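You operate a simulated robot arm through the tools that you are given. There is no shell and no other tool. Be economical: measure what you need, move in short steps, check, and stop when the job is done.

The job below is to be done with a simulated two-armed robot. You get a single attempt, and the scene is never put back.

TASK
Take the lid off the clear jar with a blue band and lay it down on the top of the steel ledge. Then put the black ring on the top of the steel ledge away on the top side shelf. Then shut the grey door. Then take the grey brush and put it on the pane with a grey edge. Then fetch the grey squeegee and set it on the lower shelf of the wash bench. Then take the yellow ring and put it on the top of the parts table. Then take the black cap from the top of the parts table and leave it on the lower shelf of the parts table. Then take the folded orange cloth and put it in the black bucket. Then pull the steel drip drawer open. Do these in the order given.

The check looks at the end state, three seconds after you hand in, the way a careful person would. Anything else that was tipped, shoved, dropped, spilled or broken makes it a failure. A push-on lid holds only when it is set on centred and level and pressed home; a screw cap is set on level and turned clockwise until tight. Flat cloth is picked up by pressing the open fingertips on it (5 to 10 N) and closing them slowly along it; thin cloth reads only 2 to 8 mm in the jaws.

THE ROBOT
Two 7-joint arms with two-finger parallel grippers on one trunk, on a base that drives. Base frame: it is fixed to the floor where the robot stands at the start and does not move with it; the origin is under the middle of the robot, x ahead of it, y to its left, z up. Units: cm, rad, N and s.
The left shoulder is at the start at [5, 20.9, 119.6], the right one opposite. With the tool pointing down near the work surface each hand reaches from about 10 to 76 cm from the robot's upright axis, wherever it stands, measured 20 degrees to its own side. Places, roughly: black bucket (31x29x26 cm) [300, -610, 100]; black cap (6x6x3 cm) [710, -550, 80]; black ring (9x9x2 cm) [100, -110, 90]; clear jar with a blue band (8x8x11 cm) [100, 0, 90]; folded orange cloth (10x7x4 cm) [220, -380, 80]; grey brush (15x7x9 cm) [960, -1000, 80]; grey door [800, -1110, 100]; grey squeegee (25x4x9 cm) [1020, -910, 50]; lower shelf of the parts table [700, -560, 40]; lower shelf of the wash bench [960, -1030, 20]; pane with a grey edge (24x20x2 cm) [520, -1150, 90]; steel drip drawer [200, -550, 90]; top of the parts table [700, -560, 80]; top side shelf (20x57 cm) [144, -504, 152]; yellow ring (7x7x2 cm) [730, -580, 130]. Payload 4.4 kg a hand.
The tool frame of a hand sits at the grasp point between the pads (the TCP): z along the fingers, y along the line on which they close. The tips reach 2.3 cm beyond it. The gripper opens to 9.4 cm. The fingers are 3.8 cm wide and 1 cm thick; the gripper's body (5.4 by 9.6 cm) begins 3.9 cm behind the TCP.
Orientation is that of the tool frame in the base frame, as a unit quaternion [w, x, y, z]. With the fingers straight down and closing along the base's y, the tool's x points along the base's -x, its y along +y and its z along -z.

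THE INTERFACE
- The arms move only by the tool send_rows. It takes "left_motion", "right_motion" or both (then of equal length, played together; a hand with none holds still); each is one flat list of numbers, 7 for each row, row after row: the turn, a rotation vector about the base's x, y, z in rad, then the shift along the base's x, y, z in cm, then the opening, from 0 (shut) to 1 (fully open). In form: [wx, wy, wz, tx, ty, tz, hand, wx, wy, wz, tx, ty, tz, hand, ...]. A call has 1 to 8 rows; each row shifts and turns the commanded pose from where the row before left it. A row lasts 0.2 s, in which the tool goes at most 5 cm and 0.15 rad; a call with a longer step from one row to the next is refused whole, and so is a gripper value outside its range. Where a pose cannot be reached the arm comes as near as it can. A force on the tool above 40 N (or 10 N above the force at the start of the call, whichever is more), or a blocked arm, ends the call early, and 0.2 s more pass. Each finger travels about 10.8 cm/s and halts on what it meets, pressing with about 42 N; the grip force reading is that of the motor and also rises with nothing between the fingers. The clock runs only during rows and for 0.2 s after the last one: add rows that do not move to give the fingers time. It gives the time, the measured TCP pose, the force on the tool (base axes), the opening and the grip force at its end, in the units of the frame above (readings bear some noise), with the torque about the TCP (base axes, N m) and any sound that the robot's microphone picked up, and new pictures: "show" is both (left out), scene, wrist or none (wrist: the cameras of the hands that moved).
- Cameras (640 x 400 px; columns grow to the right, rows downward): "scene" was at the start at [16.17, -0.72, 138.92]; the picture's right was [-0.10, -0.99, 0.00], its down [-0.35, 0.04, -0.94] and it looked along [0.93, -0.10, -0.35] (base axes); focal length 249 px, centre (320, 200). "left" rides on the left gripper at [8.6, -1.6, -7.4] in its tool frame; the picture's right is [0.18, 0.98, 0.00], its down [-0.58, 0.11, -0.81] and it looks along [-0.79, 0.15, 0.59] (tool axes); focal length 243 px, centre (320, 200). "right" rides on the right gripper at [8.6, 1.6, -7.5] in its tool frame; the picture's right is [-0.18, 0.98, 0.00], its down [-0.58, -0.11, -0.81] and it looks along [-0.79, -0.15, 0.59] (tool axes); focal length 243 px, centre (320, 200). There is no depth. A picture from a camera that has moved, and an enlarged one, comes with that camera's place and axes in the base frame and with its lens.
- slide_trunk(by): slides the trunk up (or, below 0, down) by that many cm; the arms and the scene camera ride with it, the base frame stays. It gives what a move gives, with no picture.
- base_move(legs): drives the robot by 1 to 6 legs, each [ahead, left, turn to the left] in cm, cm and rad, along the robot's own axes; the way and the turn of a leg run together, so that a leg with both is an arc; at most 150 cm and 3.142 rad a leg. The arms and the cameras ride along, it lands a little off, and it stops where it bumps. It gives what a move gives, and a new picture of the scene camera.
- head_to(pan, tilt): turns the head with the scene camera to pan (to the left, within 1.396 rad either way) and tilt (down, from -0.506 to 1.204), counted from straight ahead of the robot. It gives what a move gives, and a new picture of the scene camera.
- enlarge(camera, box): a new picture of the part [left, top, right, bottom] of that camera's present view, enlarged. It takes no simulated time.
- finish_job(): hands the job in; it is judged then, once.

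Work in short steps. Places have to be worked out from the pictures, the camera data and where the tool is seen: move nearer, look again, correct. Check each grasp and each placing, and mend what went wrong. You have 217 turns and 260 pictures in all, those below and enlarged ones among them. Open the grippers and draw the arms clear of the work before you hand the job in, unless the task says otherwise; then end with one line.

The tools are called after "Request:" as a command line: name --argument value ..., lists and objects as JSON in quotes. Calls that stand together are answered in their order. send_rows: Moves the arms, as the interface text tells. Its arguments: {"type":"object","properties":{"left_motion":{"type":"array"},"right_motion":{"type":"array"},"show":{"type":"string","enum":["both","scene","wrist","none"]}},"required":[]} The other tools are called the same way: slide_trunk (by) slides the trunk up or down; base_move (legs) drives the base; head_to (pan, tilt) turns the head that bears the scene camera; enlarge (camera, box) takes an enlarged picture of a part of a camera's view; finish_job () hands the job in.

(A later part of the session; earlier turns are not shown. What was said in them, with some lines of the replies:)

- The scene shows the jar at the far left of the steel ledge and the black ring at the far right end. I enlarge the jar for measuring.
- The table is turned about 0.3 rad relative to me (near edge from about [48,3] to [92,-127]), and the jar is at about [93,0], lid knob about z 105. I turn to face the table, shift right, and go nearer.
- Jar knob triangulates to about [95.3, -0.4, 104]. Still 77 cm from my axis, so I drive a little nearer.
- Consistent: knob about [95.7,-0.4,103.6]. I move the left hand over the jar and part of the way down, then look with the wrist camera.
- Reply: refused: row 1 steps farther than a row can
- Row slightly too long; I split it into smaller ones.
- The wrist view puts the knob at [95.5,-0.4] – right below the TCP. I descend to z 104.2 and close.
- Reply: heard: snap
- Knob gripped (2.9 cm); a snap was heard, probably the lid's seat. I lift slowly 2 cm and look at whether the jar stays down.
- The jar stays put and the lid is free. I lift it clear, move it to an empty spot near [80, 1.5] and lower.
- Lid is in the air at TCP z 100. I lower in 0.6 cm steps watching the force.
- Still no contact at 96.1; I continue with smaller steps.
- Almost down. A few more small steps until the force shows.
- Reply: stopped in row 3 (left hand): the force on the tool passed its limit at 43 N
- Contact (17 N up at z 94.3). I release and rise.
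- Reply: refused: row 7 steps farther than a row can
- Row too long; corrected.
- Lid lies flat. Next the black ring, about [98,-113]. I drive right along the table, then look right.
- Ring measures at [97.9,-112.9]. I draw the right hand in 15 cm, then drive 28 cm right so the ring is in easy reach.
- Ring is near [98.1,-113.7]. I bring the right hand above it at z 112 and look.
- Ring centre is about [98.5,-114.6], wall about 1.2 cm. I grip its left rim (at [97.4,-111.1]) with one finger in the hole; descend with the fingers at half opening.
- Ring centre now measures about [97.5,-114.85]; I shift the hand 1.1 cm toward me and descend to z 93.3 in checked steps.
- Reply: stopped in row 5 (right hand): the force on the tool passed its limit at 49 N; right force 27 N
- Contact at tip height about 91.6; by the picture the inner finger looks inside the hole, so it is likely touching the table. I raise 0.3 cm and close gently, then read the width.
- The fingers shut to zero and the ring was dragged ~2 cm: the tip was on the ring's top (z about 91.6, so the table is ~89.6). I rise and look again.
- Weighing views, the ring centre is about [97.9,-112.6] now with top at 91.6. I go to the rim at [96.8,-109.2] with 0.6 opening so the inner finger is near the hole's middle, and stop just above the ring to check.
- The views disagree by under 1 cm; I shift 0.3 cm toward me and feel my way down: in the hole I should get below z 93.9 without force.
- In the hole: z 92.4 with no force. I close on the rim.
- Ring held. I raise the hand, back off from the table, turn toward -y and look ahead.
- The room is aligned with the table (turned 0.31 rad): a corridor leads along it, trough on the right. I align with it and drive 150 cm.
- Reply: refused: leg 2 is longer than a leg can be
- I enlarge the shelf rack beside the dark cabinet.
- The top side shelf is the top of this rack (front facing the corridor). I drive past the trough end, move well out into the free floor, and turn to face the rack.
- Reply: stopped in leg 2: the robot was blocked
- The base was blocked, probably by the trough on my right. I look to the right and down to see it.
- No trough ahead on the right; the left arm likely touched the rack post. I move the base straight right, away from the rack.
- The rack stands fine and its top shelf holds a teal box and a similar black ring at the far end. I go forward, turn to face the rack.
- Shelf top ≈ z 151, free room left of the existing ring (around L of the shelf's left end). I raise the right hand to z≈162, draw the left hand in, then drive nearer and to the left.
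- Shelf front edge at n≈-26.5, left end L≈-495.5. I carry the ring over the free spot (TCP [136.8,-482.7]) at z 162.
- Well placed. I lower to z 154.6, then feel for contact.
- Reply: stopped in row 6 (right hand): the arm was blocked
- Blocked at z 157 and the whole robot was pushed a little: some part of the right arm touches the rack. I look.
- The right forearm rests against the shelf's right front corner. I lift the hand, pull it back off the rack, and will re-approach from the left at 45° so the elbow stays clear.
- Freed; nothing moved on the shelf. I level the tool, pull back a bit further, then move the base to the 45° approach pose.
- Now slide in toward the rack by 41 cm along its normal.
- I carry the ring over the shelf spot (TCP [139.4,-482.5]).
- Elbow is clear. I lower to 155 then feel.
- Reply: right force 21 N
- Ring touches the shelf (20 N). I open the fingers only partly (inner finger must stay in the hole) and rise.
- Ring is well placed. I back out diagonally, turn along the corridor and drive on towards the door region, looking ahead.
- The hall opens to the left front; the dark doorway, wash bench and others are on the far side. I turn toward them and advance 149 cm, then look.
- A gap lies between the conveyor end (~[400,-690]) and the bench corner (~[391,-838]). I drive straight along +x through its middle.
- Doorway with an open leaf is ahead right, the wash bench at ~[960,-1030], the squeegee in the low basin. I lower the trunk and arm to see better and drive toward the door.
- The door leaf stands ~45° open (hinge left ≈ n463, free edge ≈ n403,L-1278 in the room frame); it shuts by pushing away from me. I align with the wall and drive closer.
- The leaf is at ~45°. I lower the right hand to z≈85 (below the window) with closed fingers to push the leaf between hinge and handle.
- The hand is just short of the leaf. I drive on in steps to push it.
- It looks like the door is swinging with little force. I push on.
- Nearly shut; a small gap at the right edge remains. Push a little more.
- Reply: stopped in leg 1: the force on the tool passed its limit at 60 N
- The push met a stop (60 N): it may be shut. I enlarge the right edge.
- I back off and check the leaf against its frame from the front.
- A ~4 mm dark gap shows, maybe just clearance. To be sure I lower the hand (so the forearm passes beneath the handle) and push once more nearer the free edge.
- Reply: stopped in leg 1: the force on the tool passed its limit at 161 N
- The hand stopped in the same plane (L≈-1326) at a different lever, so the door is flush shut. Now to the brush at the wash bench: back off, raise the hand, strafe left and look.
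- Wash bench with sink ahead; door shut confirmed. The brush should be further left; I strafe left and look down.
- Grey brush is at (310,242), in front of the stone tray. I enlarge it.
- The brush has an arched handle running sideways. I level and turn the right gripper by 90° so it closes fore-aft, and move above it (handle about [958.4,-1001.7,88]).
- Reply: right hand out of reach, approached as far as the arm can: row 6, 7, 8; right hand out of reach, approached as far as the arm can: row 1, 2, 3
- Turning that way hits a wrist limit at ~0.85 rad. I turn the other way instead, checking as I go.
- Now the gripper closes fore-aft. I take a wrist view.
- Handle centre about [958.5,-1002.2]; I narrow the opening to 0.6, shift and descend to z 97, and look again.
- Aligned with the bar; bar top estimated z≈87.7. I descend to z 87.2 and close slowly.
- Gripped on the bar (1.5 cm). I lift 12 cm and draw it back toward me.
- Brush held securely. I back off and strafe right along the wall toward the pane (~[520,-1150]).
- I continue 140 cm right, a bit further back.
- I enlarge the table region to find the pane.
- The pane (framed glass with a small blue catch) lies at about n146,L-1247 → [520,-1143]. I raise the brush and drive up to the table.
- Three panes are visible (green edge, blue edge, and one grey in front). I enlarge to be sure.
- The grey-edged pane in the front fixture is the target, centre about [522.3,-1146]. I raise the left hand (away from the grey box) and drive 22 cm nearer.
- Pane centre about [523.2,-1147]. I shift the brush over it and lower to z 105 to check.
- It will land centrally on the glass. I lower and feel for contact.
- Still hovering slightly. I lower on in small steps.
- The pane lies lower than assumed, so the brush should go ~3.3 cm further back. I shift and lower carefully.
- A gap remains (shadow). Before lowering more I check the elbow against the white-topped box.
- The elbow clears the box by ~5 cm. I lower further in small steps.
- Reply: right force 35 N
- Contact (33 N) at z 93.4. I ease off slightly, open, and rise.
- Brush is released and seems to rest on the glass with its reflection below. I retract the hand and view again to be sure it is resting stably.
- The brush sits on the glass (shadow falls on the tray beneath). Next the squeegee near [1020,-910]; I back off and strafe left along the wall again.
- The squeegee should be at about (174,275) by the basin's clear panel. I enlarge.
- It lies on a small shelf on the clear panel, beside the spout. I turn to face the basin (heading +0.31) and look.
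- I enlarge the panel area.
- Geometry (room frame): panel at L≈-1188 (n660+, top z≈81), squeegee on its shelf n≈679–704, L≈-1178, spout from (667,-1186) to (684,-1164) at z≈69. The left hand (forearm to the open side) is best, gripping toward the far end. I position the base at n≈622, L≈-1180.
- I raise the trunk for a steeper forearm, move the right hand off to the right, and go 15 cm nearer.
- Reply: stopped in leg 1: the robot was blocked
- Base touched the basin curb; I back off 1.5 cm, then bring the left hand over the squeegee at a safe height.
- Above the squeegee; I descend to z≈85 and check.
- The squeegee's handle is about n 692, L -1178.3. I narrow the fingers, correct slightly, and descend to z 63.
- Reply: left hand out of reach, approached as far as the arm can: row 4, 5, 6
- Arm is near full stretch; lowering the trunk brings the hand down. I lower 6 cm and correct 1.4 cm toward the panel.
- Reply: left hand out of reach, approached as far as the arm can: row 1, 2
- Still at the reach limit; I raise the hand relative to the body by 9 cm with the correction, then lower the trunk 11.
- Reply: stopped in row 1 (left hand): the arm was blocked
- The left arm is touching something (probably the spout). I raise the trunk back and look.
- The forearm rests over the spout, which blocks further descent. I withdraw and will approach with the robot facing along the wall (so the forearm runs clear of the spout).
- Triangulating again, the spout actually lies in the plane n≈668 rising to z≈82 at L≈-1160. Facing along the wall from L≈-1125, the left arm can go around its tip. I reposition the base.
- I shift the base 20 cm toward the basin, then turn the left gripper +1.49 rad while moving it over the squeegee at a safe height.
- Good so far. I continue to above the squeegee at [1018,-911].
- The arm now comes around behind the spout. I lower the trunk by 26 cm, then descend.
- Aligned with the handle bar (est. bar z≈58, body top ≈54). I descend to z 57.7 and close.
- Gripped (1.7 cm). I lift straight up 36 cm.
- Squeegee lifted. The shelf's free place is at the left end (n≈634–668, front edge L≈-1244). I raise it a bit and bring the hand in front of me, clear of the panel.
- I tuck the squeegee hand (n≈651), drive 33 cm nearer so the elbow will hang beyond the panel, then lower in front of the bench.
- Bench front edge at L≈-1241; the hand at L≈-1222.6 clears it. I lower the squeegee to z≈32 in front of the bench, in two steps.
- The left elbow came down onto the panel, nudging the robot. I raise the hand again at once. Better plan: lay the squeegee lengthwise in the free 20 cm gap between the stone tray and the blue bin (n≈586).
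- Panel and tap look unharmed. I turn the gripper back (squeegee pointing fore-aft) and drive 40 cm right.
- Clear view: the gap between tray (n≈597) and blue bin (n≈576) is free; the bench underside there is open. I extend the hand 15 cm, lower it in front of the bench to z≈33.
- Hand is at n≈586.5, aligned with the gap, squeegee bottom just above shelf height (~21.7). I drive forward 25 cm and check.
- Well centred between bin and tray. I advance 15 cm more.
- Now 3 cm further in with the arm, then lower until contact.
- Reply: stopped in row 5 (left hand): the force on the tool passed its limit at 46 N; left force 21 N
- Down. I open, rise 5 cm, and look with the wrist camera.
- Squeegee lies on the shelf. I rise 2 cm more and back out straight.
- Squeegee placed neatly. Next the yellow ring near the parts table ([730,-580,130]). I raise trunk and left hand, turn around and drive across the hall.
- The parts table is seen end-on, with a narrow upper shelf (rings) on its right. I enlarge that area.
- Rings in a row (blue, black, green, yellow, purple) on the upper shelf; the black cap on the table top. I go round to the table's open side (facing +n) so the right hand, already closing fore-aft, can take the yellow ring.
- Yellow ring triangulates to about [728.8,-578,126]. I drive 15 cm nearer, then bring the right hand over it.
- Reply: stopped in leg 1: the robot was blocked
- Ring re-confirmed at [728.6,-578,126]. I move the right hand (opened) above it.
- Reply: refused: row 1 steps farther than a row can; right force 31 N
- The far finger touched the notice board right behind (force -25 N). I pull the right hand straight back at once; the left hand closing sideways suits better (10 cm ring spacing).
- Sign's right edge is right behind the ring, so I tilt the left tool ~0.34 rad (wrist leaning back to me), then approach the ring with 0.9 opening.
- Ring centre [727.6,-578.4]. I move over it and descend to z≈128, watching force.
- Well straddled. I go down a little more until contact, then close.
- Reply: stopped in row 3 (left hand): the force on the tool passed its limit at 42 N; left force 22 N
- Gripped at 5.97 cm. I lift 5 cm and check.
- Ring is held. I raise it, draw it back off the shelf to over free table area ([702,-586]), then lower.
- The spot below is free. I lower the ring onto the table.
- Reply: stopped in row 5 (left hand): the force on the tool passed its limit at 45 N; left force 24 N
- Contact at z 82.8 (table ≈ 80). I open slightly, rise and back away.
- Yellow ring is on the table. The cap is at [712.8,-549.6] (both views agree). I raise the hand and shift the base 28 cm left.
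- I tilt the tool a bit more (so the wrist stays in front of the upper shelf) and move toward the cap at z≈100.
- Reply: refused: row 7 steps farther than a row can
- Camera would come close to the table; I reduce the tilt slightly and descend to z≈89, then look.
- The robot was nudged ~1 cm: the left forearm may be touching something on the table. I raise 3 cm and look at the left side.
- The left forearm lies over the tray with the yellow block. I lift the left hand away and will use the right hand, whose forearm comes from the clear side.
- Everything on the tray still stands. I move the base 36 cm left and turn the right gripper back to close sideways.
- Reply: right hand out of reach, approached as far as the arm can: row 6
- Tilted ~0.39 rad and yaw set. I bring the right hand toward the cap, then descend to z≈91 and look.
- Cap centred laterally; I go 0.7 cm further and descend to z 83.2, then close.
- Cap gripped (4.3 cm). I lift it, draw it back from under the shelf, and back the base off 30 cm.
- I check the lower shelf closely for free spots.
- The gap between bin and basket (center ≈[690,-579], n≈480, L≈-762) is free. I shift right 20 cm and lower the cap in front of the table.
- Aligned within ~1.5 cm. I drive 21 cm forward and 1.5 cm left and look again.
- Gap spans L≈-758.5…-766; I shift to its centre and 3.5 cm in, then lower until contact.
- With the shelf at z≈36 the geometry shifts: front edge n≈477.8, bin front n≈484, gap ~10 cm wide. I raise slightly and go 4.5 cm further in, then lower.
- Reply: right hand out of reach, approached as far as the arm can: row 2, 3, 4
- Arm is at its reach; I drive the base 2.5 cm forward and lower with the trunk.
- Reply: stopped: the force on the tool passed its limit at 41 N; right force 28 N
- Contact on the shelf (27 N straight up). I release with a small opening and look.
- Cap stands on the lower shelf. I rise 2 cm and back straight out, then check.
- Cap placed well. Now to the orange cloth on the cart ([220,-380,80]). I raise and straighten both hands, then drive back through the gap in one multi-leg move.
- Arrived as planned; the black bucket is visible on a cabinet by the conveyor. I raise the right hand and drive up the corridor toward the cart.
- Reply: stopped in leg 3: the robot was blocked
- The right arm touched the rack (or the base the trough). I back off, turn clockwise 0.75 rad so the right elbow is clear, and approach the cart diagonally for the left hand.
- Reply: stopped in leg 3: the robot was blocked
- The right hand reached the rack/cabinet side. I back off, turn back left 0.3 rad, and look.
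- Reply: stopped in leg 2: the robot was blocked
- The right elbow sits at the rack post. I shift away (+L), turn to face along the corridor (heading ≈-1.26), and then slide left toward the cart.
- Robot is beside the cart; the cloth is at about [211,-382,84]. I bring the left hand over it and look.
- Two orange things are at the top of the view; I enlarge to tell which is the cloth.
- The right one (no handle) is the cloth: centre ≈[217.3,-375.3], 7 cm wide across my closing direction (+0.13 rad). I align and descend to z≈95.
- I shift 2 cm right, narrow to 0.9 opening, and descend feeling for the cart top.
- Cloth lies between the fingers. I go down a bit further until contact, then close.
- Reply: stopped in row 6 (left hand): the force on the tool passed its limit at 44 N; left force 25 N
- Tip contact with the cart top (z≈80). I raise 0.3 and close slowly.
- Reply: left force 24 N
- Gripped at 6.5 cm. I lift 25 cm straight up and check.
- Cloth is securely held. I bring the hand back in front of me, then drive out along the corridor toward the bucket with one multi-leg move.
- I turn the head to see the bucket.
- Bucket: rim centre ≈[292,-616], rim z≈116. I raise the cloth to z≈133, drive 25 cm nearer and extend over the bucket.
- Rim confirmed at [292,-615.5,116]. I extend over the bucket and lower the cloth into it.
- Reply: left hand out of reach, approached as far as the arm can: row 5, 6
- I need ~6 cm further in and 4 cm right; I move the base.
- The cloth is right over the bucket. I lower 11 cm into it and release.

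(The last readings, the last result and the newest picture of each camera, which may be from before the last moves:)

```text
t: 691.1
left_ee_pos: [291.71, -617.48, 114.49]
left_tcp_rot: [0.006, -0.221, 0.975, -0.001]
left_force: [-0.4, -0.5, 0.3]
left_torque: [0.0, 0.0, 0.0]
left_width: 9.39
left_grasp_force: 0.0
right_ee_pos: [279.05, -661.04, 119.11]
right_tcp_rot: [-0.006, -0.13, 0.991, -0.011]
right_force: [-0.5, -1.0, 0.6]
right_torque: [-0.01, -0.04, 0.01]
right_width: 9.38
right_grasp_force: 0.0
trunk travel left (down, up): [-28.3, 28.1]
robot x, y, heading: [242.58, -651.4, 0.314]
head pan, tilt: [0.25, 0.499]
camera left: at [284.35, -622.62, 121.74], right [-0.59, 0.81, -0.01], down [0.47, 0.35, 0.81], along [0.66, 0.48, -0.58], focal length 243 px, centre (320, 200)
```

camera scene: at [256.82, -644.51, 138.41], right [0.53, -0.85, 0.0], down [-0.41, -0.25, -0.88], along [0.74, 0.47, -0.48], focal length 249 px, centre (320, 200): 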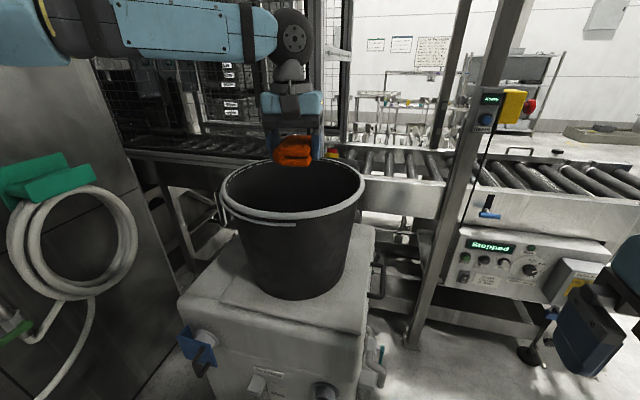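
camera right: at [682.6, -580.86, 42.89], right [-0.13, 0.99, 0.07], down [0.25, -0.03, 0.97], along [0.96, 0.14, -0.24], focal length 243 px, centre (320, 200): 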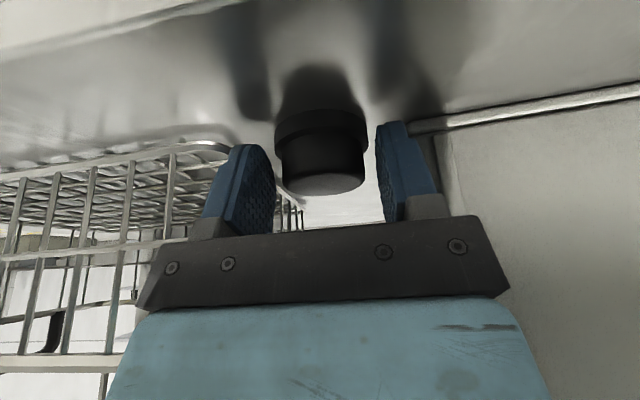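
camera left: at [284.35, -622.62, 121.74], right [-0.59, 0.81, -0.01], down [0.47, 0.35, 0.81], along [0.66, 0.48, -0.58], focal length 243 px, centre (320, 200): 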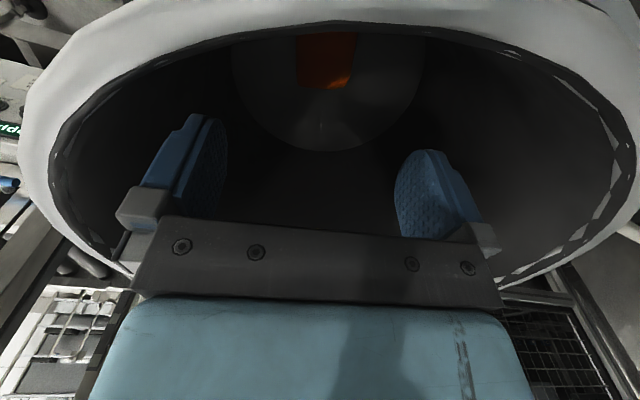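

Cloth lies in the bucket. I rise out, back off, and turn to face the steel cabinet's side with the drip drawer.

Request:
send_rows --left_motion '[0, 0, 0, 0, 0, 4.8, 1, 0, 0, 0, 0, 0, 4.8, 1, 0, 0, 0, 0, 0, 4.8, 1, 0, 0, 0, 0, 0, 4.8, 1, 0, 0, 0, -4, -1.2, 1, 1, 0, 0, 0, -4, -1.2, 0, 1, 0, 0, 0, -4, -1.2, 0, 1, 0, 0, 0, -4, -1.2, 0, 1]' --show "none"

Request:
base_move --legs '[[-33, 0, 0], [0, -25, 0], [0, 0, 1.567]]'

Request:
head_to --pan 0 --tilt 0.45

```text
t: 693.0
left_ee_pos: [275.25, -622.27, 134.74]
left_tcp_rot: [0.007, -0.221, 0.975, -0.001]
left_force: [-0.7, 0.2, -0.8]
left_torque: [-0.01, -0.05, 0.02]
left_width: 9.39
left_grasp_force: 0.1
right_ee_pos: [278.75, -661.12, 119.26]
right_tcp_rot: [-0.004, -0.13, 0.991, -0.011]
right_force: [0.4, 0.4, -0.4]
right_torque: [0.03, -0.02, 0.02]
right_width: 9.39
right_grasp_force: 0.0
trunk travel left (down, up): [-28.3, 28.1]
robot x, y, heading: [242.12, -651.63, 0.31]
head pan, tilt: [0.25, 0.499]
```

```text
t: 701.3
left_ee_pos: [189.32, -652.38, 134.57]
left_tcp_rot: [-0.007, 0.846, -0.534, -0.005]
left_force: [-0.1, -1.0, 0.8]
left_torque: [0.03, 0.0, 0.0]
left_width: 9.39
left_grasp_force: 0.1
right_ee_pos: [228.09, -648.94, 119.13]
right_tcp_rot: [-0.004, 0.793, -0.609, 0.012]
right_force: [-0.9, -0.6, 0.5]
right_torque: [0.02, 0.01, 0.01]
right_width: 9.37
right_grasp_force: 0.1
trunk travel left (down, up): [-28.3, 28.1]
robot x, y, heading: [218.86, -685.64, 1.882]
head pan, tilt: [0.25, 0.499]
camera scene: at [212.02, -671.2, 138.42], right [0.85, 0.53, 0.0], down [0.25, -0.41, -0.88], along [-0.47, 0.74, -0.48], focal length 249 px, centre (320, 200)
```

scene: 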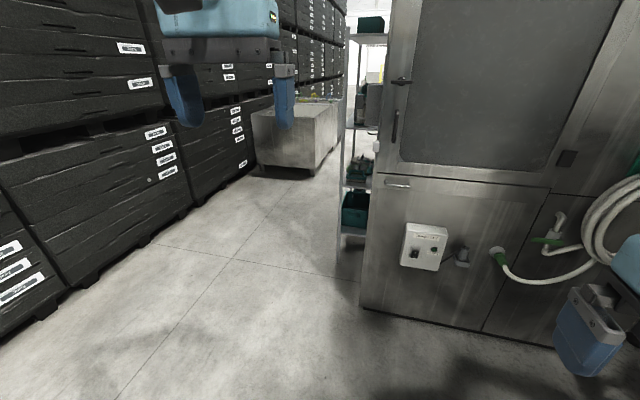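

```text
t: 702.1
left_ee_pos: [189.19, -652.28, 134.62]
left_tcp_rot: [-0.006, 0.846, -0.534, -0.004]
left_force: [-0.1, -0.9, -0.8]
left_torque: [0.02, 0.01, 0.0]
left_width: 9.36
left_grasp_force: 0.0
right_ee_pos: [228.12, -648.94, 119.1]
right_tcp_rot: [-0.006, 0.793, -0.61, 0.013]
right_force: [-0.1, 1.1, 0.1]
right_torque: [-0.03, 0.0, -0.01]
right_width: 9.44
right_grasp_force: 0.0
trunk travel left (down, up): [-28.3, 28.1]
robot x, y, heading: [219.04, -685.38, 1.879]
head pan, tilt: [0.0, 0.45]
camera scene: at [214.04, -670.16, 138.86], right [0.95, 0.31, 0.0], down [0.13, -0.41, -0.9], along [-0.28, 0.86, -0.44], focal length 249 px, centre (320, 200)
```

scene: 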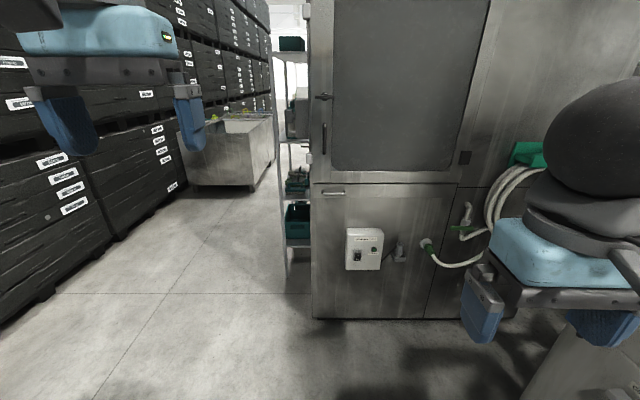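

I enlarge the band below the window, where a small handle at (333,190) suggests the drip drawer.

Request:
enlarge --camera "scene" --box '[290, 150, 510, 290]'

```text
2.86 times, centred on (400, 220) of scene
camera zoom: at [214.04, -670.16, 138.86], right [0.95, 0.31, 0.0], down [0.13, -0.41, -0.9], along [-0.28, 0.86, -0.44], focal length 712 px, centre (91, 143)
```

zoom: 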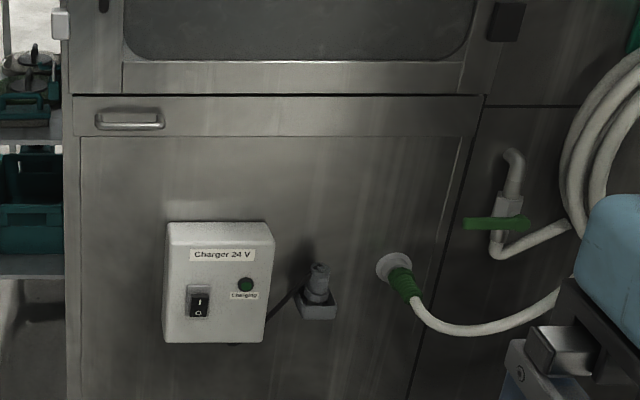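

The thin drawer strip with a bar handle at its left end: handle ≈ n 5, z≈91.6, face L≈-593. I turn the right gripper to close fore-aft (to hook/grip the bar) and drive closer.

Request:
send_rows --right_motion '[0, 0, -0.149, 0, 0, 0, 1, 0, 0, -0.149, 0, 0, 0, 1, 0, 0, -0.149, 0, 0, 0, 1, 0, 0, -0.149, 0, 0, 0, 1, 0, 0, -0.149, 0, 0, 0, 1, 0, 0, -0.149, 0, 0, 0, 1, 0, 0, -0.149, 0, 0, 0, 1, 0, 0, -0.149, 0, 0, 0, 1]' --show "none"

Request:
send_rows --right_motion '[0, 0, -0.149, 0, 0, 0, 1, 0, 0, -0.149, 0, 0, 0, 1, 0, 0, 0, 0, 0, 0, 1]' --show "none"

Request:
base_move --legs '[[52, 12, 0]]'

```text
t: 703.9
left_ee_pos: [189.36, -652.45, 134.72]
left_tcp_rot: [-0.006, 0.846, -0.533, -0.004]
left_force: [0.3, -0.1, -0.3]
left_torque: [0.0, 0.02, 0.0]
left_width: 9.41
left_grasp_force: 0.0
right_ee_pos: [228.03, -648.99, 119.11]
right_tcp_rot: [-0.004, -0.313, 0.95, -0.012]
right_force: [0.4, 0.3, 0.7]
right_torque: [-0.01, 0.0, 0.04]
right_width: 9.39
right_grasp_force: 0.1
trunk travel left (down, up): [-28.3, 28.1]
robot x, y, heading: [218.69, -685.5, 1.887]
head pan, tilt: [0.0, 0.45]
```

```text
t: 704.7
left_ee_pos: [189.41, -652.39, 134.66]
left_tcp_rot: [-0.006, 0.846, -0.534, -0.003]
left_force: [0.4, -0.2, -0.3]
left_torque: [0.0, -0.05, 0.01]
left_width: 9.4
left_grasp_force: 0.0
right_ee_pos: [228.08, -648.99, 119.02]
right_tcp_rot: [-0.004, -0.168, 0.986, -0.012]
right_force: [-0.2, 0.1, 0.0]
right_torque: [0.0, 0.01, -0.01]
right_width: 9.38
right_grasp_force: 0.1
trunk travel left (down, up): [-28.3, 28.1]
robot x, y, heading: [218.5, -685.66, 1.882]
head pan, tilt: [0.0, 0.45]
```

```text
t: 707.8
left_ee_pos: [162.33, -606.8, 134.61]
left_tcp_rot: [-0.005, 0.845, -0.535, -0.003]
left_force: [-0.6, -0.6, -0.1]
left_torque: [-0.03, -0.01, -0.02]
left_width: 9.41
left_grasp_force: 0.0
right_ee_pos: [201.01, -603.63, 119.19]
right_tcp_rot: [-0.005, -0.167, 0.986, -0.013]
right_force: [-0.4, -0.4, -0.1]
right_torque: [-0.01, -0.03, 0.02]
right_width: 9.39
right_grasp_force: 0.0
trunk travel left (down, up): [-28.3, 28.1]
robot x, y, heading: [191.29, -640.03, 1.877]
head pan, tilt: [0.0, 0.45]
camera scene: at [186.94, -624.71, 138.86], right [0.95, 0.3, 0.0], down [0.13, -0.41, -0.9], along [-0.27, 0.86, -0.44], focal length 249 px, centre (320, 200)
```

scene: 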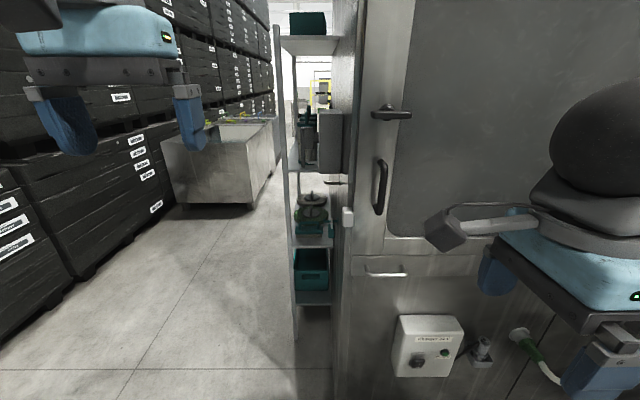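

Handle bar re-measured at [188.5,-569.5,91.6]. I enlarge it to judge the gap behind the bar.

Request:
enlarge --camera "scene" --box '[340, 245, 440, 305]'

```text
6.40 times, centred on (390, 275) of scene
camera zoom: at [186.94, -624.71, 138.86], right [0.95, 0.3, 0.0], down [0.13, -0.41, -0.9], along [-0.27, 0.86, -0.44], focal length 1594 px, centre (-128, -280)
```

zoom: 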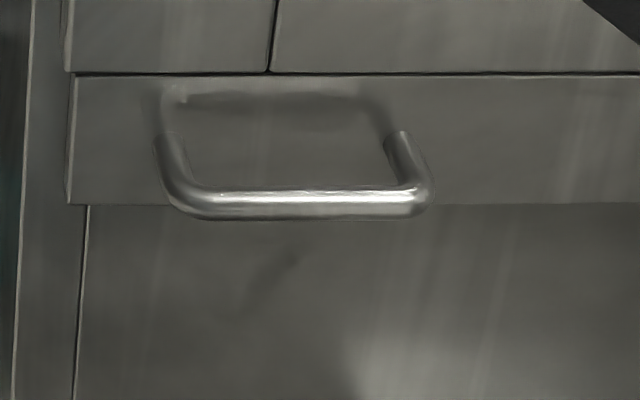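

The bar stands ~5 cm proud, with a door handle right above it, so I grip horizontally: move the right hand forward and pitch the tool to point at the cabinet (fingers then close vertically).

Request:
send_rows --right_motion '[0, 0, 0, -1.33, 3.07, -2.3, 0.7, 0, 0, 0, -1.33, 3.07, -2.3, 0.7, 0, 0, 0, -1.33, 3.07, -2.3, 0.7, 0, 0, 0, -1.33, 3.07, -2.3, 0.7, 0, 0, 0, -1.33, 3.07, -2.3, 0.7, 0, 0, 0, -1.33, 3.07, -2.3, 0.7]' --show "none"

Request:
send_rows --right_motion '[0.14, 0.045, 0, 0, 0, 0, 0.7, 0.14, 0.045, 0, 0, 0, 0, 0.7, 0.14, 0.045, 0, 0, 0, 0, 0.7, 0.14, 0.045, 0, 0, 0, 0, 0.7, 0.14, 0.045, 0, 0, 0, 0, 0.7, 0.14, 0.045, 0, 0, 0, 0, 0.7]' --show "none"

```text
t: 709.2
left_ee_pos: [162.31, -606.81, 134.56]
left_tcp_rot: [-0.005, 0.845, -0.535, -0.003]
left_force: [-1.3, -0.6, 0.8]
left_torque: [-0.01, -0.01, 0.02]
left_width: 9.39
left_grasp_force: 0.0
right_ee_pos: [193.0, -585.27, 105.4]
right_tcp_rot: [-0.004, -0.168, 0.986, -0.013]
right_force: [-0.7, -0.6, 0.3]
right_torque: [-0.03, -0.05, 0.01]
right_width: 6.57
right_grasp_force: 0.0
trunk travel left (down, up): [-28.3, 28.1]
robot x, y, heading: [191.71, -640.11, 1.878]
head pan, tilt: [0.0, 0.45]
```

```text
t: 710.6
left_ee_pos: [162.28, -606.77, 134.65]
left_tcp_rot: [-0.004, 0.845, -0.535, -0.004]
left_force: [-0.4, 0.0, 0.2]
left_torque: [0.03, -0.02, -0.01]
left_width: 9.4
left_grasp_force: 0.0
right_ee_pos: [193.01, -585.19, 105.33]
right_tcp_rot: [-0.066, -0.155, 0.895, 0.413]
right_force: [-0.1, -0.7, -0.5]
right_torque: [-0.01, 0.01, -0.01]
right_width: 6.58
right_grasp_force: 0.1
trunk travel left (down, up): [-28.3, 28.1]
robot x, y, heading: [191.36, -640.48, 1.881]
head pan, tilt: [0.0, 0.45]
```

Pitch works (tool now points 45° toward the cabinet). I continue to nearly horizontal.

Request:
send_rows --right_motion '[0.14, 0.045, 0, 0, 0, 0, 0.7, 0.14, 0.045, 0, 0, 0, 0, 0.7, 0.14, 0.045, 0, 0, 0, 0, 0.7, 0.1, 0.032, 0, 0, 0, 0, 0.7, 0, 0, 0, 0, 0, 0, 0.7]' --show "both"

```text
t: 711.8
left_ee_pos: [162.25, -607.01, 134.66]
left_tcp_rot: [-0.007, 0.844, -0.536, -0.004]
left_force: [0.0, 0.3, -0.8]
left_torque: [0.02, 0.01, 0.03]
left_width: 9.41
left_grasp_force: 0.0
right_ee_pos: [189.66, -587.08, 107.56]
right_tcp_rot: [-0.094, -0.131, 0.752, 0.639]
right_force: [0.0, 0.0, 0.5]
right_torque: [0.03, -0.04, -0.04]
right_width: 6.58
right_grasp_force: 0.2
right hand out of reach, approached as far as the arm can: row 3, 4
trunk travel left (down, up): [-28.3, 28.1]
robot x, y, heading: [191.44, -640.42, 1.885]
head pan, tilt: [0.0, 0.45]
camera scene: at [186.85, -624.9, 138.87], right [0.95, 0.3, 0.0], down [0.13, -0.41, -0.9], along [-0.27, 0.86, -0.43], focal length 249 px, centre (320, 200)
camera right: at [183.67, -596.65, 110.36], right [0.1, 0.21, 0.97], down [0.81, -0.59, 0.04], along [0.58, 0.78, -0.22], focal length 243 px, centre (320, 200)
```

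scene: 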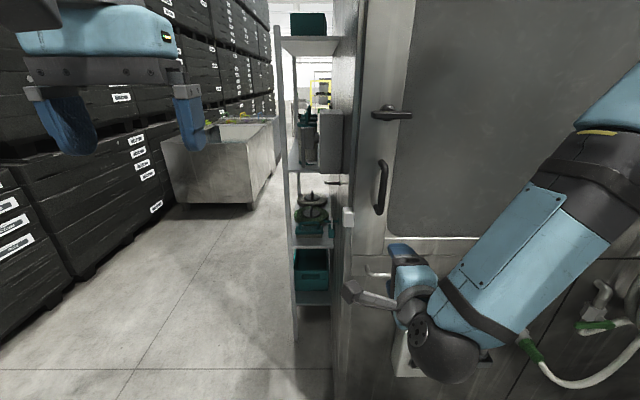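
right: 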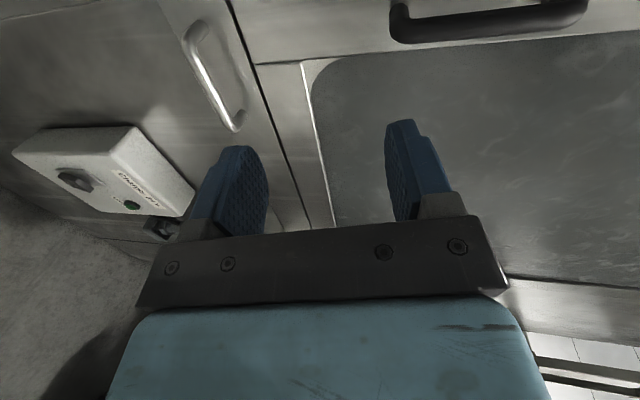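

Tool now nearly horizontal; the bar measures ≈[187.5,-570.4,92.2]. I lower to its height, then check before advancing.

Request:
send_rows --right_motion '[0, 0, 0, 0.3, 1, -4.3, 0.7, 0, 0, 0, 0.3, 1, -4.3, 0.7, 0, 0, 0, 0.4, 1, -4.3, 0.7, 0, 0, 0, 0, 0, 0, 0.7]' --show "wrist"

```text
t: 712.8
left_ee_pos: [162.39, -606.86, 134.68]
left_tcp_rot: [-0.005, 0.845, -0.535, -0.004]
left_force: [1.0, -0.6, -0.4]
left_torque: [0.01, 0.0, -0.01]
left_width: 9.41
left_grasp_force: 0.1
right_ee_pos: [184.56, -587.56, 98.69]
right_tcp_rot: [-0.094, -0.13, 0.753, 0.638]
right_force: [0.4, 0.4, -1.2]
right_torque: [-0.02, -0.01, 0.04]
right_width: 6.58
right_grasp_force: 0.0
right hand out of reach, approached as far as the arm can: row 1, 2, 3
trunk travel left (down, up): [-28.3, 28.1]
robot x, y, heading: [191.65, -640.37, 1.877]
head pan, tilt: [0.0, 0.45]
camera right: at [178.55, -597.18, 101.41], right [0.1, 0.21, 0.97], down [0.81, -0.59, 0.04], along [0.58, 0.78, -0.23], focal length 243 px, centre (320, 200)
```

right: 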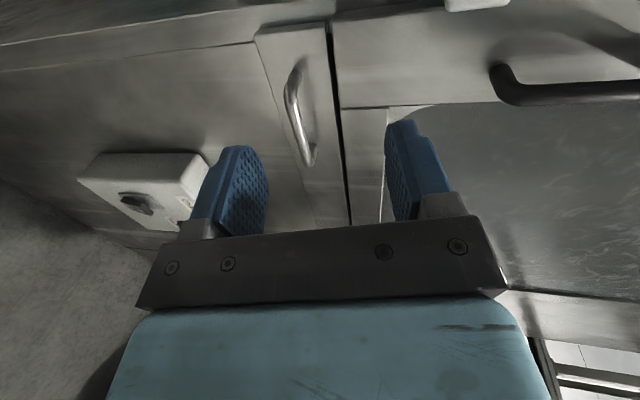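

The arm is too folded; I use trunk and base instead: trunk down 6.2, base 7.5 cm right, then check.

Request:
slide_trunk --by -6.2

Request:
base_move --legs '[[5, -7.5, 0.004]]'

Request:
enlarge --camera "right" --box '[0, 0, 640, 400]'

```text
t: 713.8
left_ee_pos: [162.3, -606.98, 128.48]
left_tcp_rot: [-0.006, 0.845, -0.535, -0.004]
left_force: [0.8, 0.0, -0.3]
left_torque: [-0.03, 0.0, -0.02]
left_width: 9.38
left_grasp_force: 0.0
right_ee_pos: [184.4, -587.65, 92.45]
right_tcp_rot: [-0.094, -0.129, 0.753, 0.638]
right_force: [0.8, 0.9, 0.6]
right_torque: [0.05, -0.01, -0.02]
right_width: 6.58
right_grasp_force: 0.0
trunk travel left (down, up): [-22.1, 34.3]
robot x, y, heading: [191.73, -640.14, 1.876]
head pan, tilt: [0.0, 0.45]
```

```text
t: 715.1
left_ee_pos: [167.59, -600.08, 128.4]
left_tcp_rot: [-0.006, 0.845, -0.534, -0.004]
left_force: [1.0, 0.8, 0.0]
left_torque: [-0.03, 0.03, -0.02]
left_width: 9.42
left_grasp_force: 0.0
right_ee_pos: [189.91, -580.6, 92.49]
right_tcp_rot: [-0.096, -0.131, 0.753, 0.637]
right_force: [0.2, 0.4, 0.4]
right_torque: [0.01, -0.03, 0.0]
right_width: 6.57
right_grasp_force: 0.0
trunk travel left (down, up): [-22.1, 34.3]
robot x, y, heading: [197.37, -633.18, 1.881]
head pan, tilt: [0.0, 0.45]
camera scene: at [192.47, -617.71, 132.66], right [0.95, 0.31, 0.0], down [0.13, -0.41, -0.9], along [-0.28, 0.86, -0.44], focal length 249 px, centre (320, 200)
```

scene: 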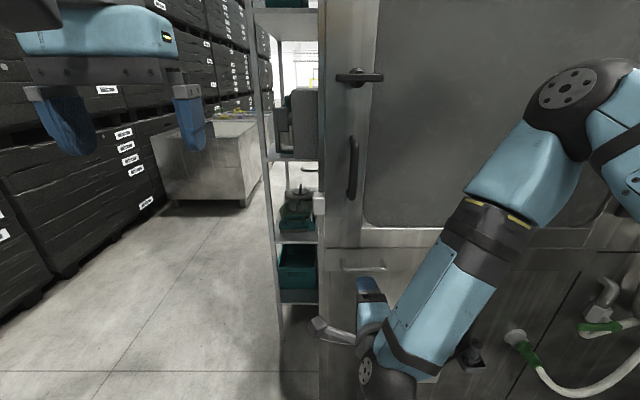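

```text
1.00 times, centred on (320, 200) of right (not enlarged: the box is as wide or as high as the picture)
camera zoom: at [183.93, -590.19, 95.2], right [0.1, 0.21, 0.97], down [0.81, -0.58, 0.04], along [0.58, 0.78, -0.23], focal length 243 px, centre (320, 200)
```

zoom: 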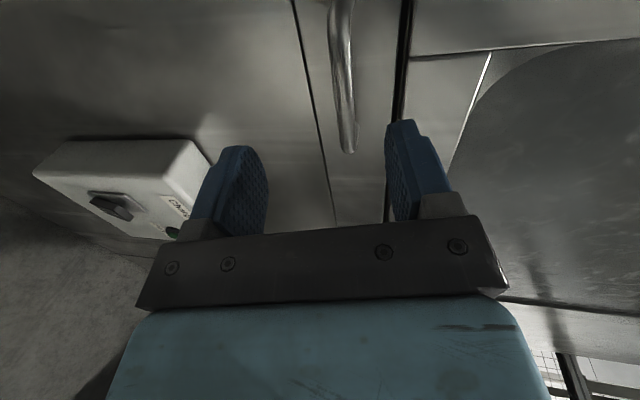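

Aligned: bar z≈92.1, n≈4 and TCP z 92.5, n 3.7. I drive 9.5 cm forward and close.

Request:
base_move --legs '[[9.5, 0, 0]]'

Request:
send_rows --right_motion '[0, 0, 0, 0, 0, 0, 0.5, 0, 0, 0, 0, 0, 0, 0.3, 0, 0, 0, 0, 0, 0, 0.1, 0, 0, 0, 0, 0, 0, 0, 0, 0, 0, 0, 0, 0, 0, 0, 0, 0, 0, 0, 0, 0]' --show "wrist"

```text
t: 716.3
left_ee_pos: [164.79, -590.94, 128.43]
left_tcp_rot: [-0.006, 0.847, -0.532, -0.003]
left_force: [-0.9, -0.2, -0.1]
left_torque: [-0.01, 0.01, 0.01]
left_width: 9.42
left_grasp_force: 0.1
right_ee_pos: [186.97, -571.39, 92.43]
right_tcp_rot: [-0.095, -0.132, 0.753, 0.638]
right_force: [0.0, -0.3, -1.5]
right_torque: [0.01, 0.03, 0.03]
right_width: 6.56
right_grasp_force: 0.0
trunk travel left (down, up): [-22.1, 34.3]
robot x, y, heading: [194.23, -624.0, 1.879]
head pan, tilt: [0.0, 0.45]
camera scene: at [189.5, -608.61, 132.65], right [0.95, 0.31, 0.0], down [0.13, -0.41, -0.9], along [-0.28, 0.86, -0.44], focal length 249 px, centre (320, 200)
```

scene: 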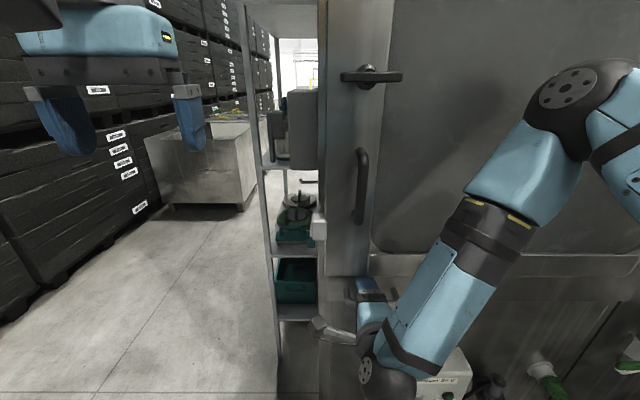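

```text
t: 717.7
left_ee_pos: [164.71, -590.81, 128.53]
left_tcp_rot: [-0.004, 0.846, -0.533, -0.006]
left_force: [-0.3, 0.4, 0.1]
left_torque: [0.01, 0.02, 0.0]
left_width: 9.41
left_grasp_force: 0.0
right_ee_pos: [186.93, -571.48, 92.46]
right_tcp_rot: [-0.095, -0.133, 0.753, 0.638]
right_force: [0.2, -4.2, -9.1]
right_torque: [-0.55, 1.64, -0.45]
right_width: 1.41
right_grasp_force: 45.2
trunk travel left (down, up): [-22.1, 34.3]
robot x, y, heading: [194.12, -623.84, 1.883]
head pan, tilt: [0.0, 0.45]
camera right: at [180.98, -581.09, 95.17], right [0.1, 0.21, 0.97], down [0.81, -0.58, 0.04], along [0.58, 0.78, -0.23], focal length 243 px, centre (320, 200)
```

right: 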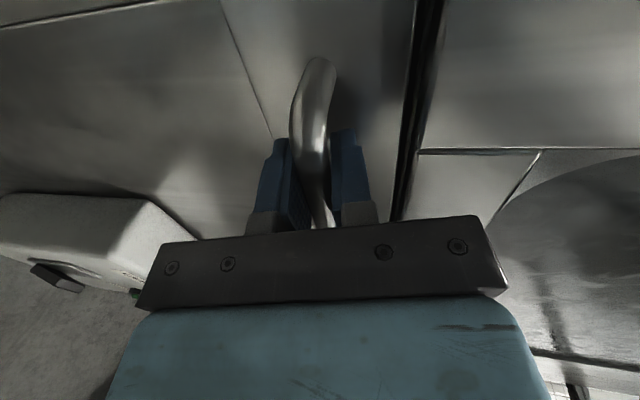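

Bar gripped (1.4 cm). I pull by driving back 12 cm.

Request:
base_move --legs '[[-12, 0, 0]]'

```text
t: 718.9
left_ee_pos: [168.42, -602.17, 128.38]
left_tcp_rot: [-0.004, 0.846, -0.533, -0.004]
left_force: [-0.7, -0.5, 0.8]
left_torque: [0.03, 0.03, 0.0]
left_width: 9.41
left_grasp_force: 0.1
right_ee_pos: [190.44, -582.67, 92.46]
right_tcp_rot: [-0.095, -0.132, 0.753, 0.637]
right_force: [-2.7, 0.5, -14.3]
right_torque: [-0.45, 1.71, -0.19]
right_width: 1.44
right_grasp_force: 45.2
trunk travel left (down, up): [-22.1, 34.3]
robot x, y, heading: [197.91, -635.07, 1.882]
head pan, tilt: [0.0, 0.45]
camera scene: at [193.12, -619.78, 132.65], right [0.95, 0.31, 0.0], down [0.13, -0.41, -0.9], along [-0.28, 0.86, -0.44], focal length 249 px, centre (320, 200)
```

scene: 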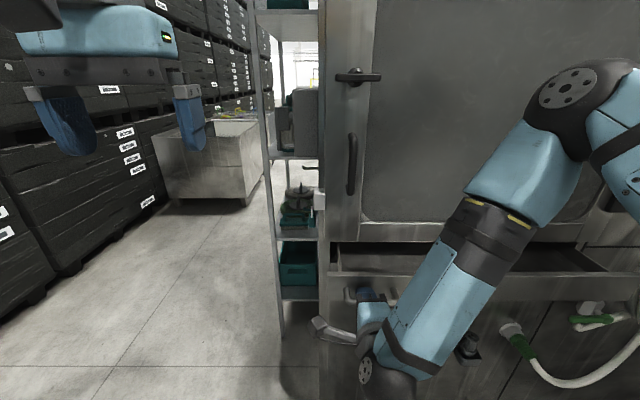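

The drawer is opening. I pull on another 18 cm.

Request:
base_move --legs '[[-18, 0, 0]]'

```text
t: 720.4
left_ee_pos: [173.87, -619.12, 128.5]
left_tcp_rot: [-0.005, 0.846, -0.533, -0.004]
left_force: [-0.4, -0.3, -0.1]
left_torque: [0.01, -0.01, 0.05]
left_width: 9.44
left_grasp_force: 0.1
right_ee_pos: [195.99, -599.67, 92.3]
right_tcp_rot: [-0.096, -0.132, 0.753, 0.637]
right_force: [-1.8, -2.2, -7.9]
right_torque: [-0.55, 1.54, -0.61]
right_width: 1.44
right_grasp_force: 45.3
trunk travel left (down, up): [-22.1, 34.3]
robot x, y, heading: [203.1, -652.81, 1.884]
head pan, tilt: [0.0, 0.45]
camera scene: at [198.67, -636.95, 132.66], right [0.95, 0.31, 0.0], down [0.13, -0.41, -0.9], along [-0.28, 0.86, -0.44], focal length 249 px, centre (320, 200)
```

scene: 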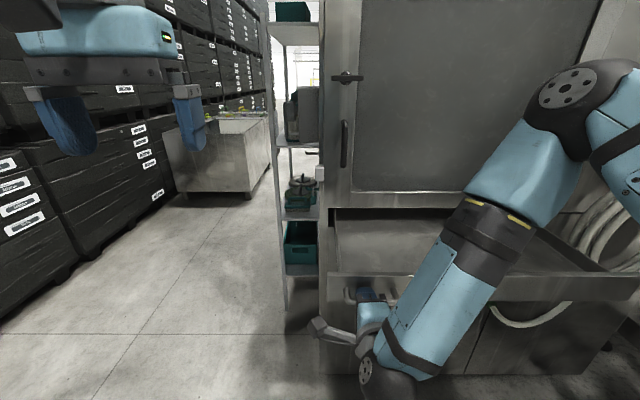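

Now ~30 cm open. I pull a little more to find its stop.

Request:
base_move --legs '[[-9, 0, 0]]'

```text
t: 721.2
left_ee_pos: [174.27, -620.51, 128.44]
left_tcp_rot: [-0.004, 0.847, -0.532, -0.004]
left_force: [0.3, 0.6, 0.7]
left_torque: [0.04, 0.03, -0.01]
left_width: 9.37
left_grasp_force: 0.0
right_ee_pos: [196.38, -600.68, 92.58]
right_tcp_rot: [-0.097, -0.127, 0.752, 0.639]
right_force: [-0.5, -0.4, -11.9]
right_torque: [-0.67, 1.8, -0.53]
right_width: 1.39
right_grasp_force: 45.0
trunk travel left (down, up): [-22.1, 34.3]
robot x, y, heading: [203.64, -653.42, 1.888]
head pan, tilt: [0.0, 0.45]
stopped in leg 1: the force on the tool passed its limit at 70 N (the readings are from after the stop); the commanded pose is now the measured one
camera scene: at [199.12, -638.27, 132.65], right [0.95, 0.31, 0.0], down [0.13, -0.41, -0.9], along [-0.28, 0.86, -0.44], focal length 249 px, centre (320, 200)
```

scene: 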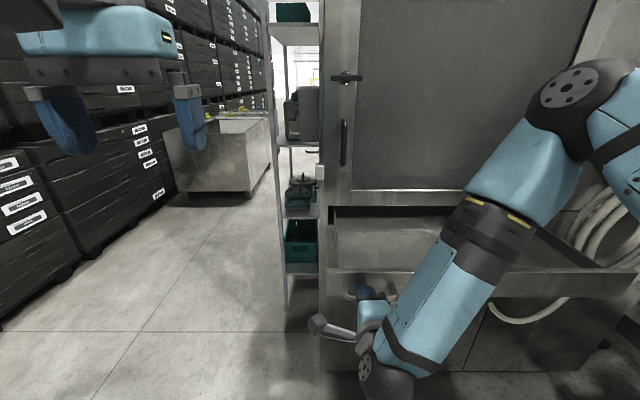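

The stop is reached; the drawer is fully open. I open the fingers and back straight away.

Request:
send_rows --right_motion '[0, 0, 0, 0, 0, 0, 0.3, 0, 0, 0, 0, 0, 0, 0.7, 0, 0, 0, 0, 0, 0, 0.8, 0, 0, 0, 0, 0, 0, 0.8]' --show "none"

Request:
base_move --legs '[[-45, 0, 0]]'

```text
t: 722.2
left_ee_pos: [174.3, -620.62, 128.4]
left_tcp_rot: [-0.005, 0.846, -0.533, -0.005]
left_force: [-0.3, -0.3, -0.3]
left_torque: [-0.02, -0.01, 0.01]
left_width: 9.39
left_grasp_force: 0.0
right_ee_pos: [196.37, -600.88, 92.77]
right_tcp_rot: [-0.097, -0.128, 0.751, 0.64]
right_force: [0.4, -0.1, -0.5]
right_torque: [0.0, 0.01, -0.01]
right_width: 7.52
right_grasp_force: 0.0
trunk travel left (down, up): [-22.1, 34.3]
robot x, y, heading: [203.55, -653.35, 1.885]
head pan, tilt: [0.0, 0.45]
```

```text
t: 724.9
left_ee_pos: [188.31, -664.06, 128.43]
left_tcp_rot: [-0.005, 0.847, -0.532, -0.004]
left_force: [-0.2, -0.5, -0.7]
left_torque: [0.0, 0.0, 0.01]
left_width: 9.39
left_grasp_force: 0.2
right_ee_pos: [210.44, -644.11, 92.79]
right_tcp_rot: [-0.097, -0.128, 0.75, 0.641]
right_force: [-0.6, -0.1, 0.6]
right_torque: [0.03, -0.02, 0.03]
right_width: 7.51
right_grasp_force: 0.1
trunk travel left (down, up): [-22.1, 34.3]
robot x, y, heading: [217.75, -697.03, 1.883]
head pan, tilt: [0.0, 0.45]
camera scene: at [213.11, -681.69, 132.67], right [0.95, 0.31, 0.0], down [0.13, -0.41, -0.9], along [-0.28, 0.86, -0.43], focal length 249 px, centre (320, 200)
```

scene: 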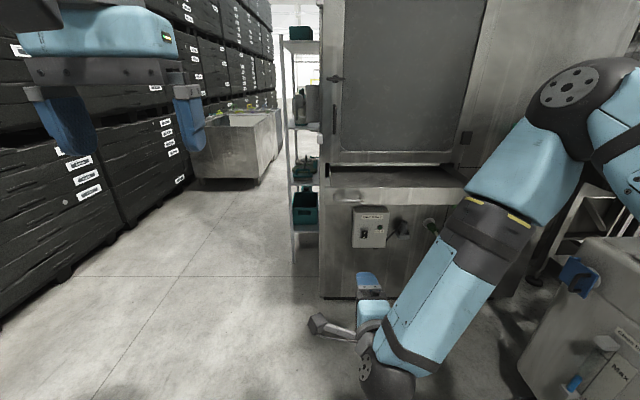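

I verify that the drawer stayed open.

Request:
enlarge --camera "scene" --box '[300, 140, 500, 270]'

```text
3.08 times, centred on (400, 205) of scene
camera zoom: at [213.11, -681.69, 132.67], right [0.95, 0.31, 0.0], down [0.13, -0.41, -0.9], along [-0.28, 0.86, -0.43], focal length 766 px, centre (74, 185)
```

zoom: 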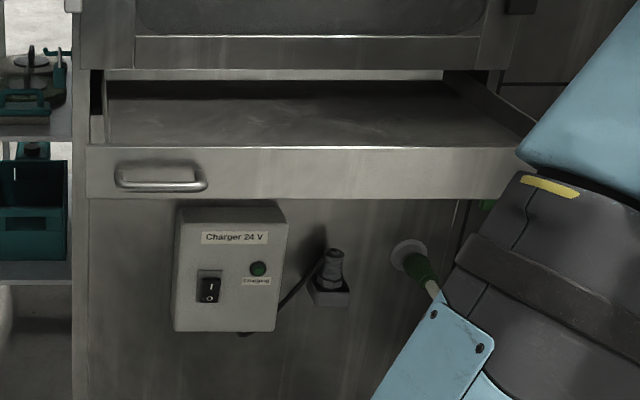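

The drawer is fully open. Since my arm brushed the rack earlier, I raise the trunk and check the ring on the top shelf once more.

Request:
slide_trunk --by 33

Request:
enlarge --camera "scene" --box '[240, 0, 380, 110]'

```text
t: 728.2
left_ee_pos: [188.26, -663.92, 161.46]
left_tcp_rot: [-0.004, 0.846, -0.533, -0.004]
left_force: [-0.1, -0.3, -1.0]
left_torque: [-0.01, 0.01, -0.01]
left_width: 9.39
left_grasp_force: 0.0
right_ee_pos: [210.47, -644.11, 125.74]
right_tcp_rot: [-0.097, -0.127, 0.751, 0.641]
right_force: [-0.3, -1.0, 0.7]
right_torque: [-0.02, 0.02, 0.01]
right_width: 7.51
right_grasp_force: 0.1
trunk travel left (down, up): [-55.1, 1.3]
robot x, y, heading: [217.98, -697.26, 1.886]
head pan, tilt: [0.0, 0.45]
```

```text
3.64 times, centred on (310, 55) of scene
camera zoom: at [213.1, -681.65, 165.66], right [0.95, 0.31, 0.0], down [0.13, -0.41, -0.9], along [-0.28, 0.86, -0.44], focal length 906 px, centre (356, 727)
```

zoom: 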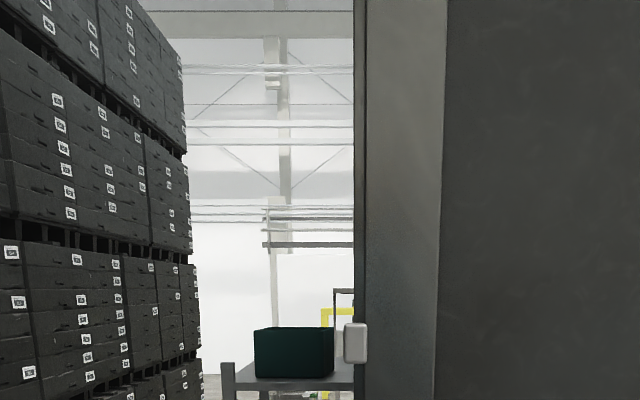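

The teal box hides the rings; I strafe left into the corridor for a clear view.

Request:
base_move --legs '[[20, 85, 0], [60, 0, -0.2]]'

Request:
enlarge --camera "scene" --box '[300, 100, 500, 230]'

```text
t: 739.1
left_ee_pos: [94.22, -607.48, 161.54]
left_tcp_rot: [-0.005, 0.793, -0.609, -0.003]
left_force: [-0.4, -0.6, 0.4]
left_torque: [0.01, -0.01, 0.0]
left_width: 9.4
left_grasp_force: 0.1
right_ee_pos: [119.58, -592.12, 125.74]
right_tcp_rot: [-0.037, -0.058, 0.759, 0.648]
right_force: [-0.5, 0.0, 0.5]
right_torque: [-0.01, 0.0, 0.02]
right_width: 7.52
right_grasp_force: 0.0
trunk travel left (down, up): [-55.1, 1.3]
robot x, y, heading: [117.25, -645.16, 1.695]
head pan, tilt: [0.0, 0.45]
camera scene: at [115.27, -629.46, 165.68], right [0.99, 0.13, 0.0], down [0.05, -0.43, -0.9], along [-0.11, 0.89, -0.43], focal length 249 px, centre (320, 200)
```

scene: 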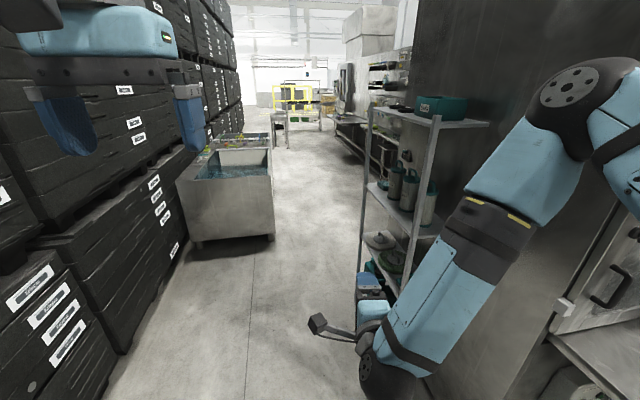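

```text
3.08 times, centred on (400, 165) of scene
camera zoom: at [115.27, -629.46, 165.68], right [0.99, 0.13, 0.0], down [0.05, -0.43, -0.9], along [-0.11, 0.89, -0.43], focal length 766 px, centre (74, 308)
```

zoom: 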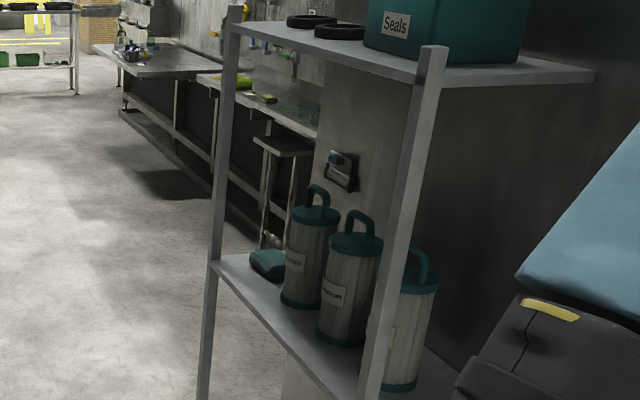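

Both rings lie on the top shelf, the rack is undisturbed, grippers are open and the arms are clear. I hand in.

Request:
finish_job

```text
The job is handed in.
```

I carried out all nine steps in the order given, saw each result in the camera pictures after doing it, and handed the job in with the grippers open and the arms clear.
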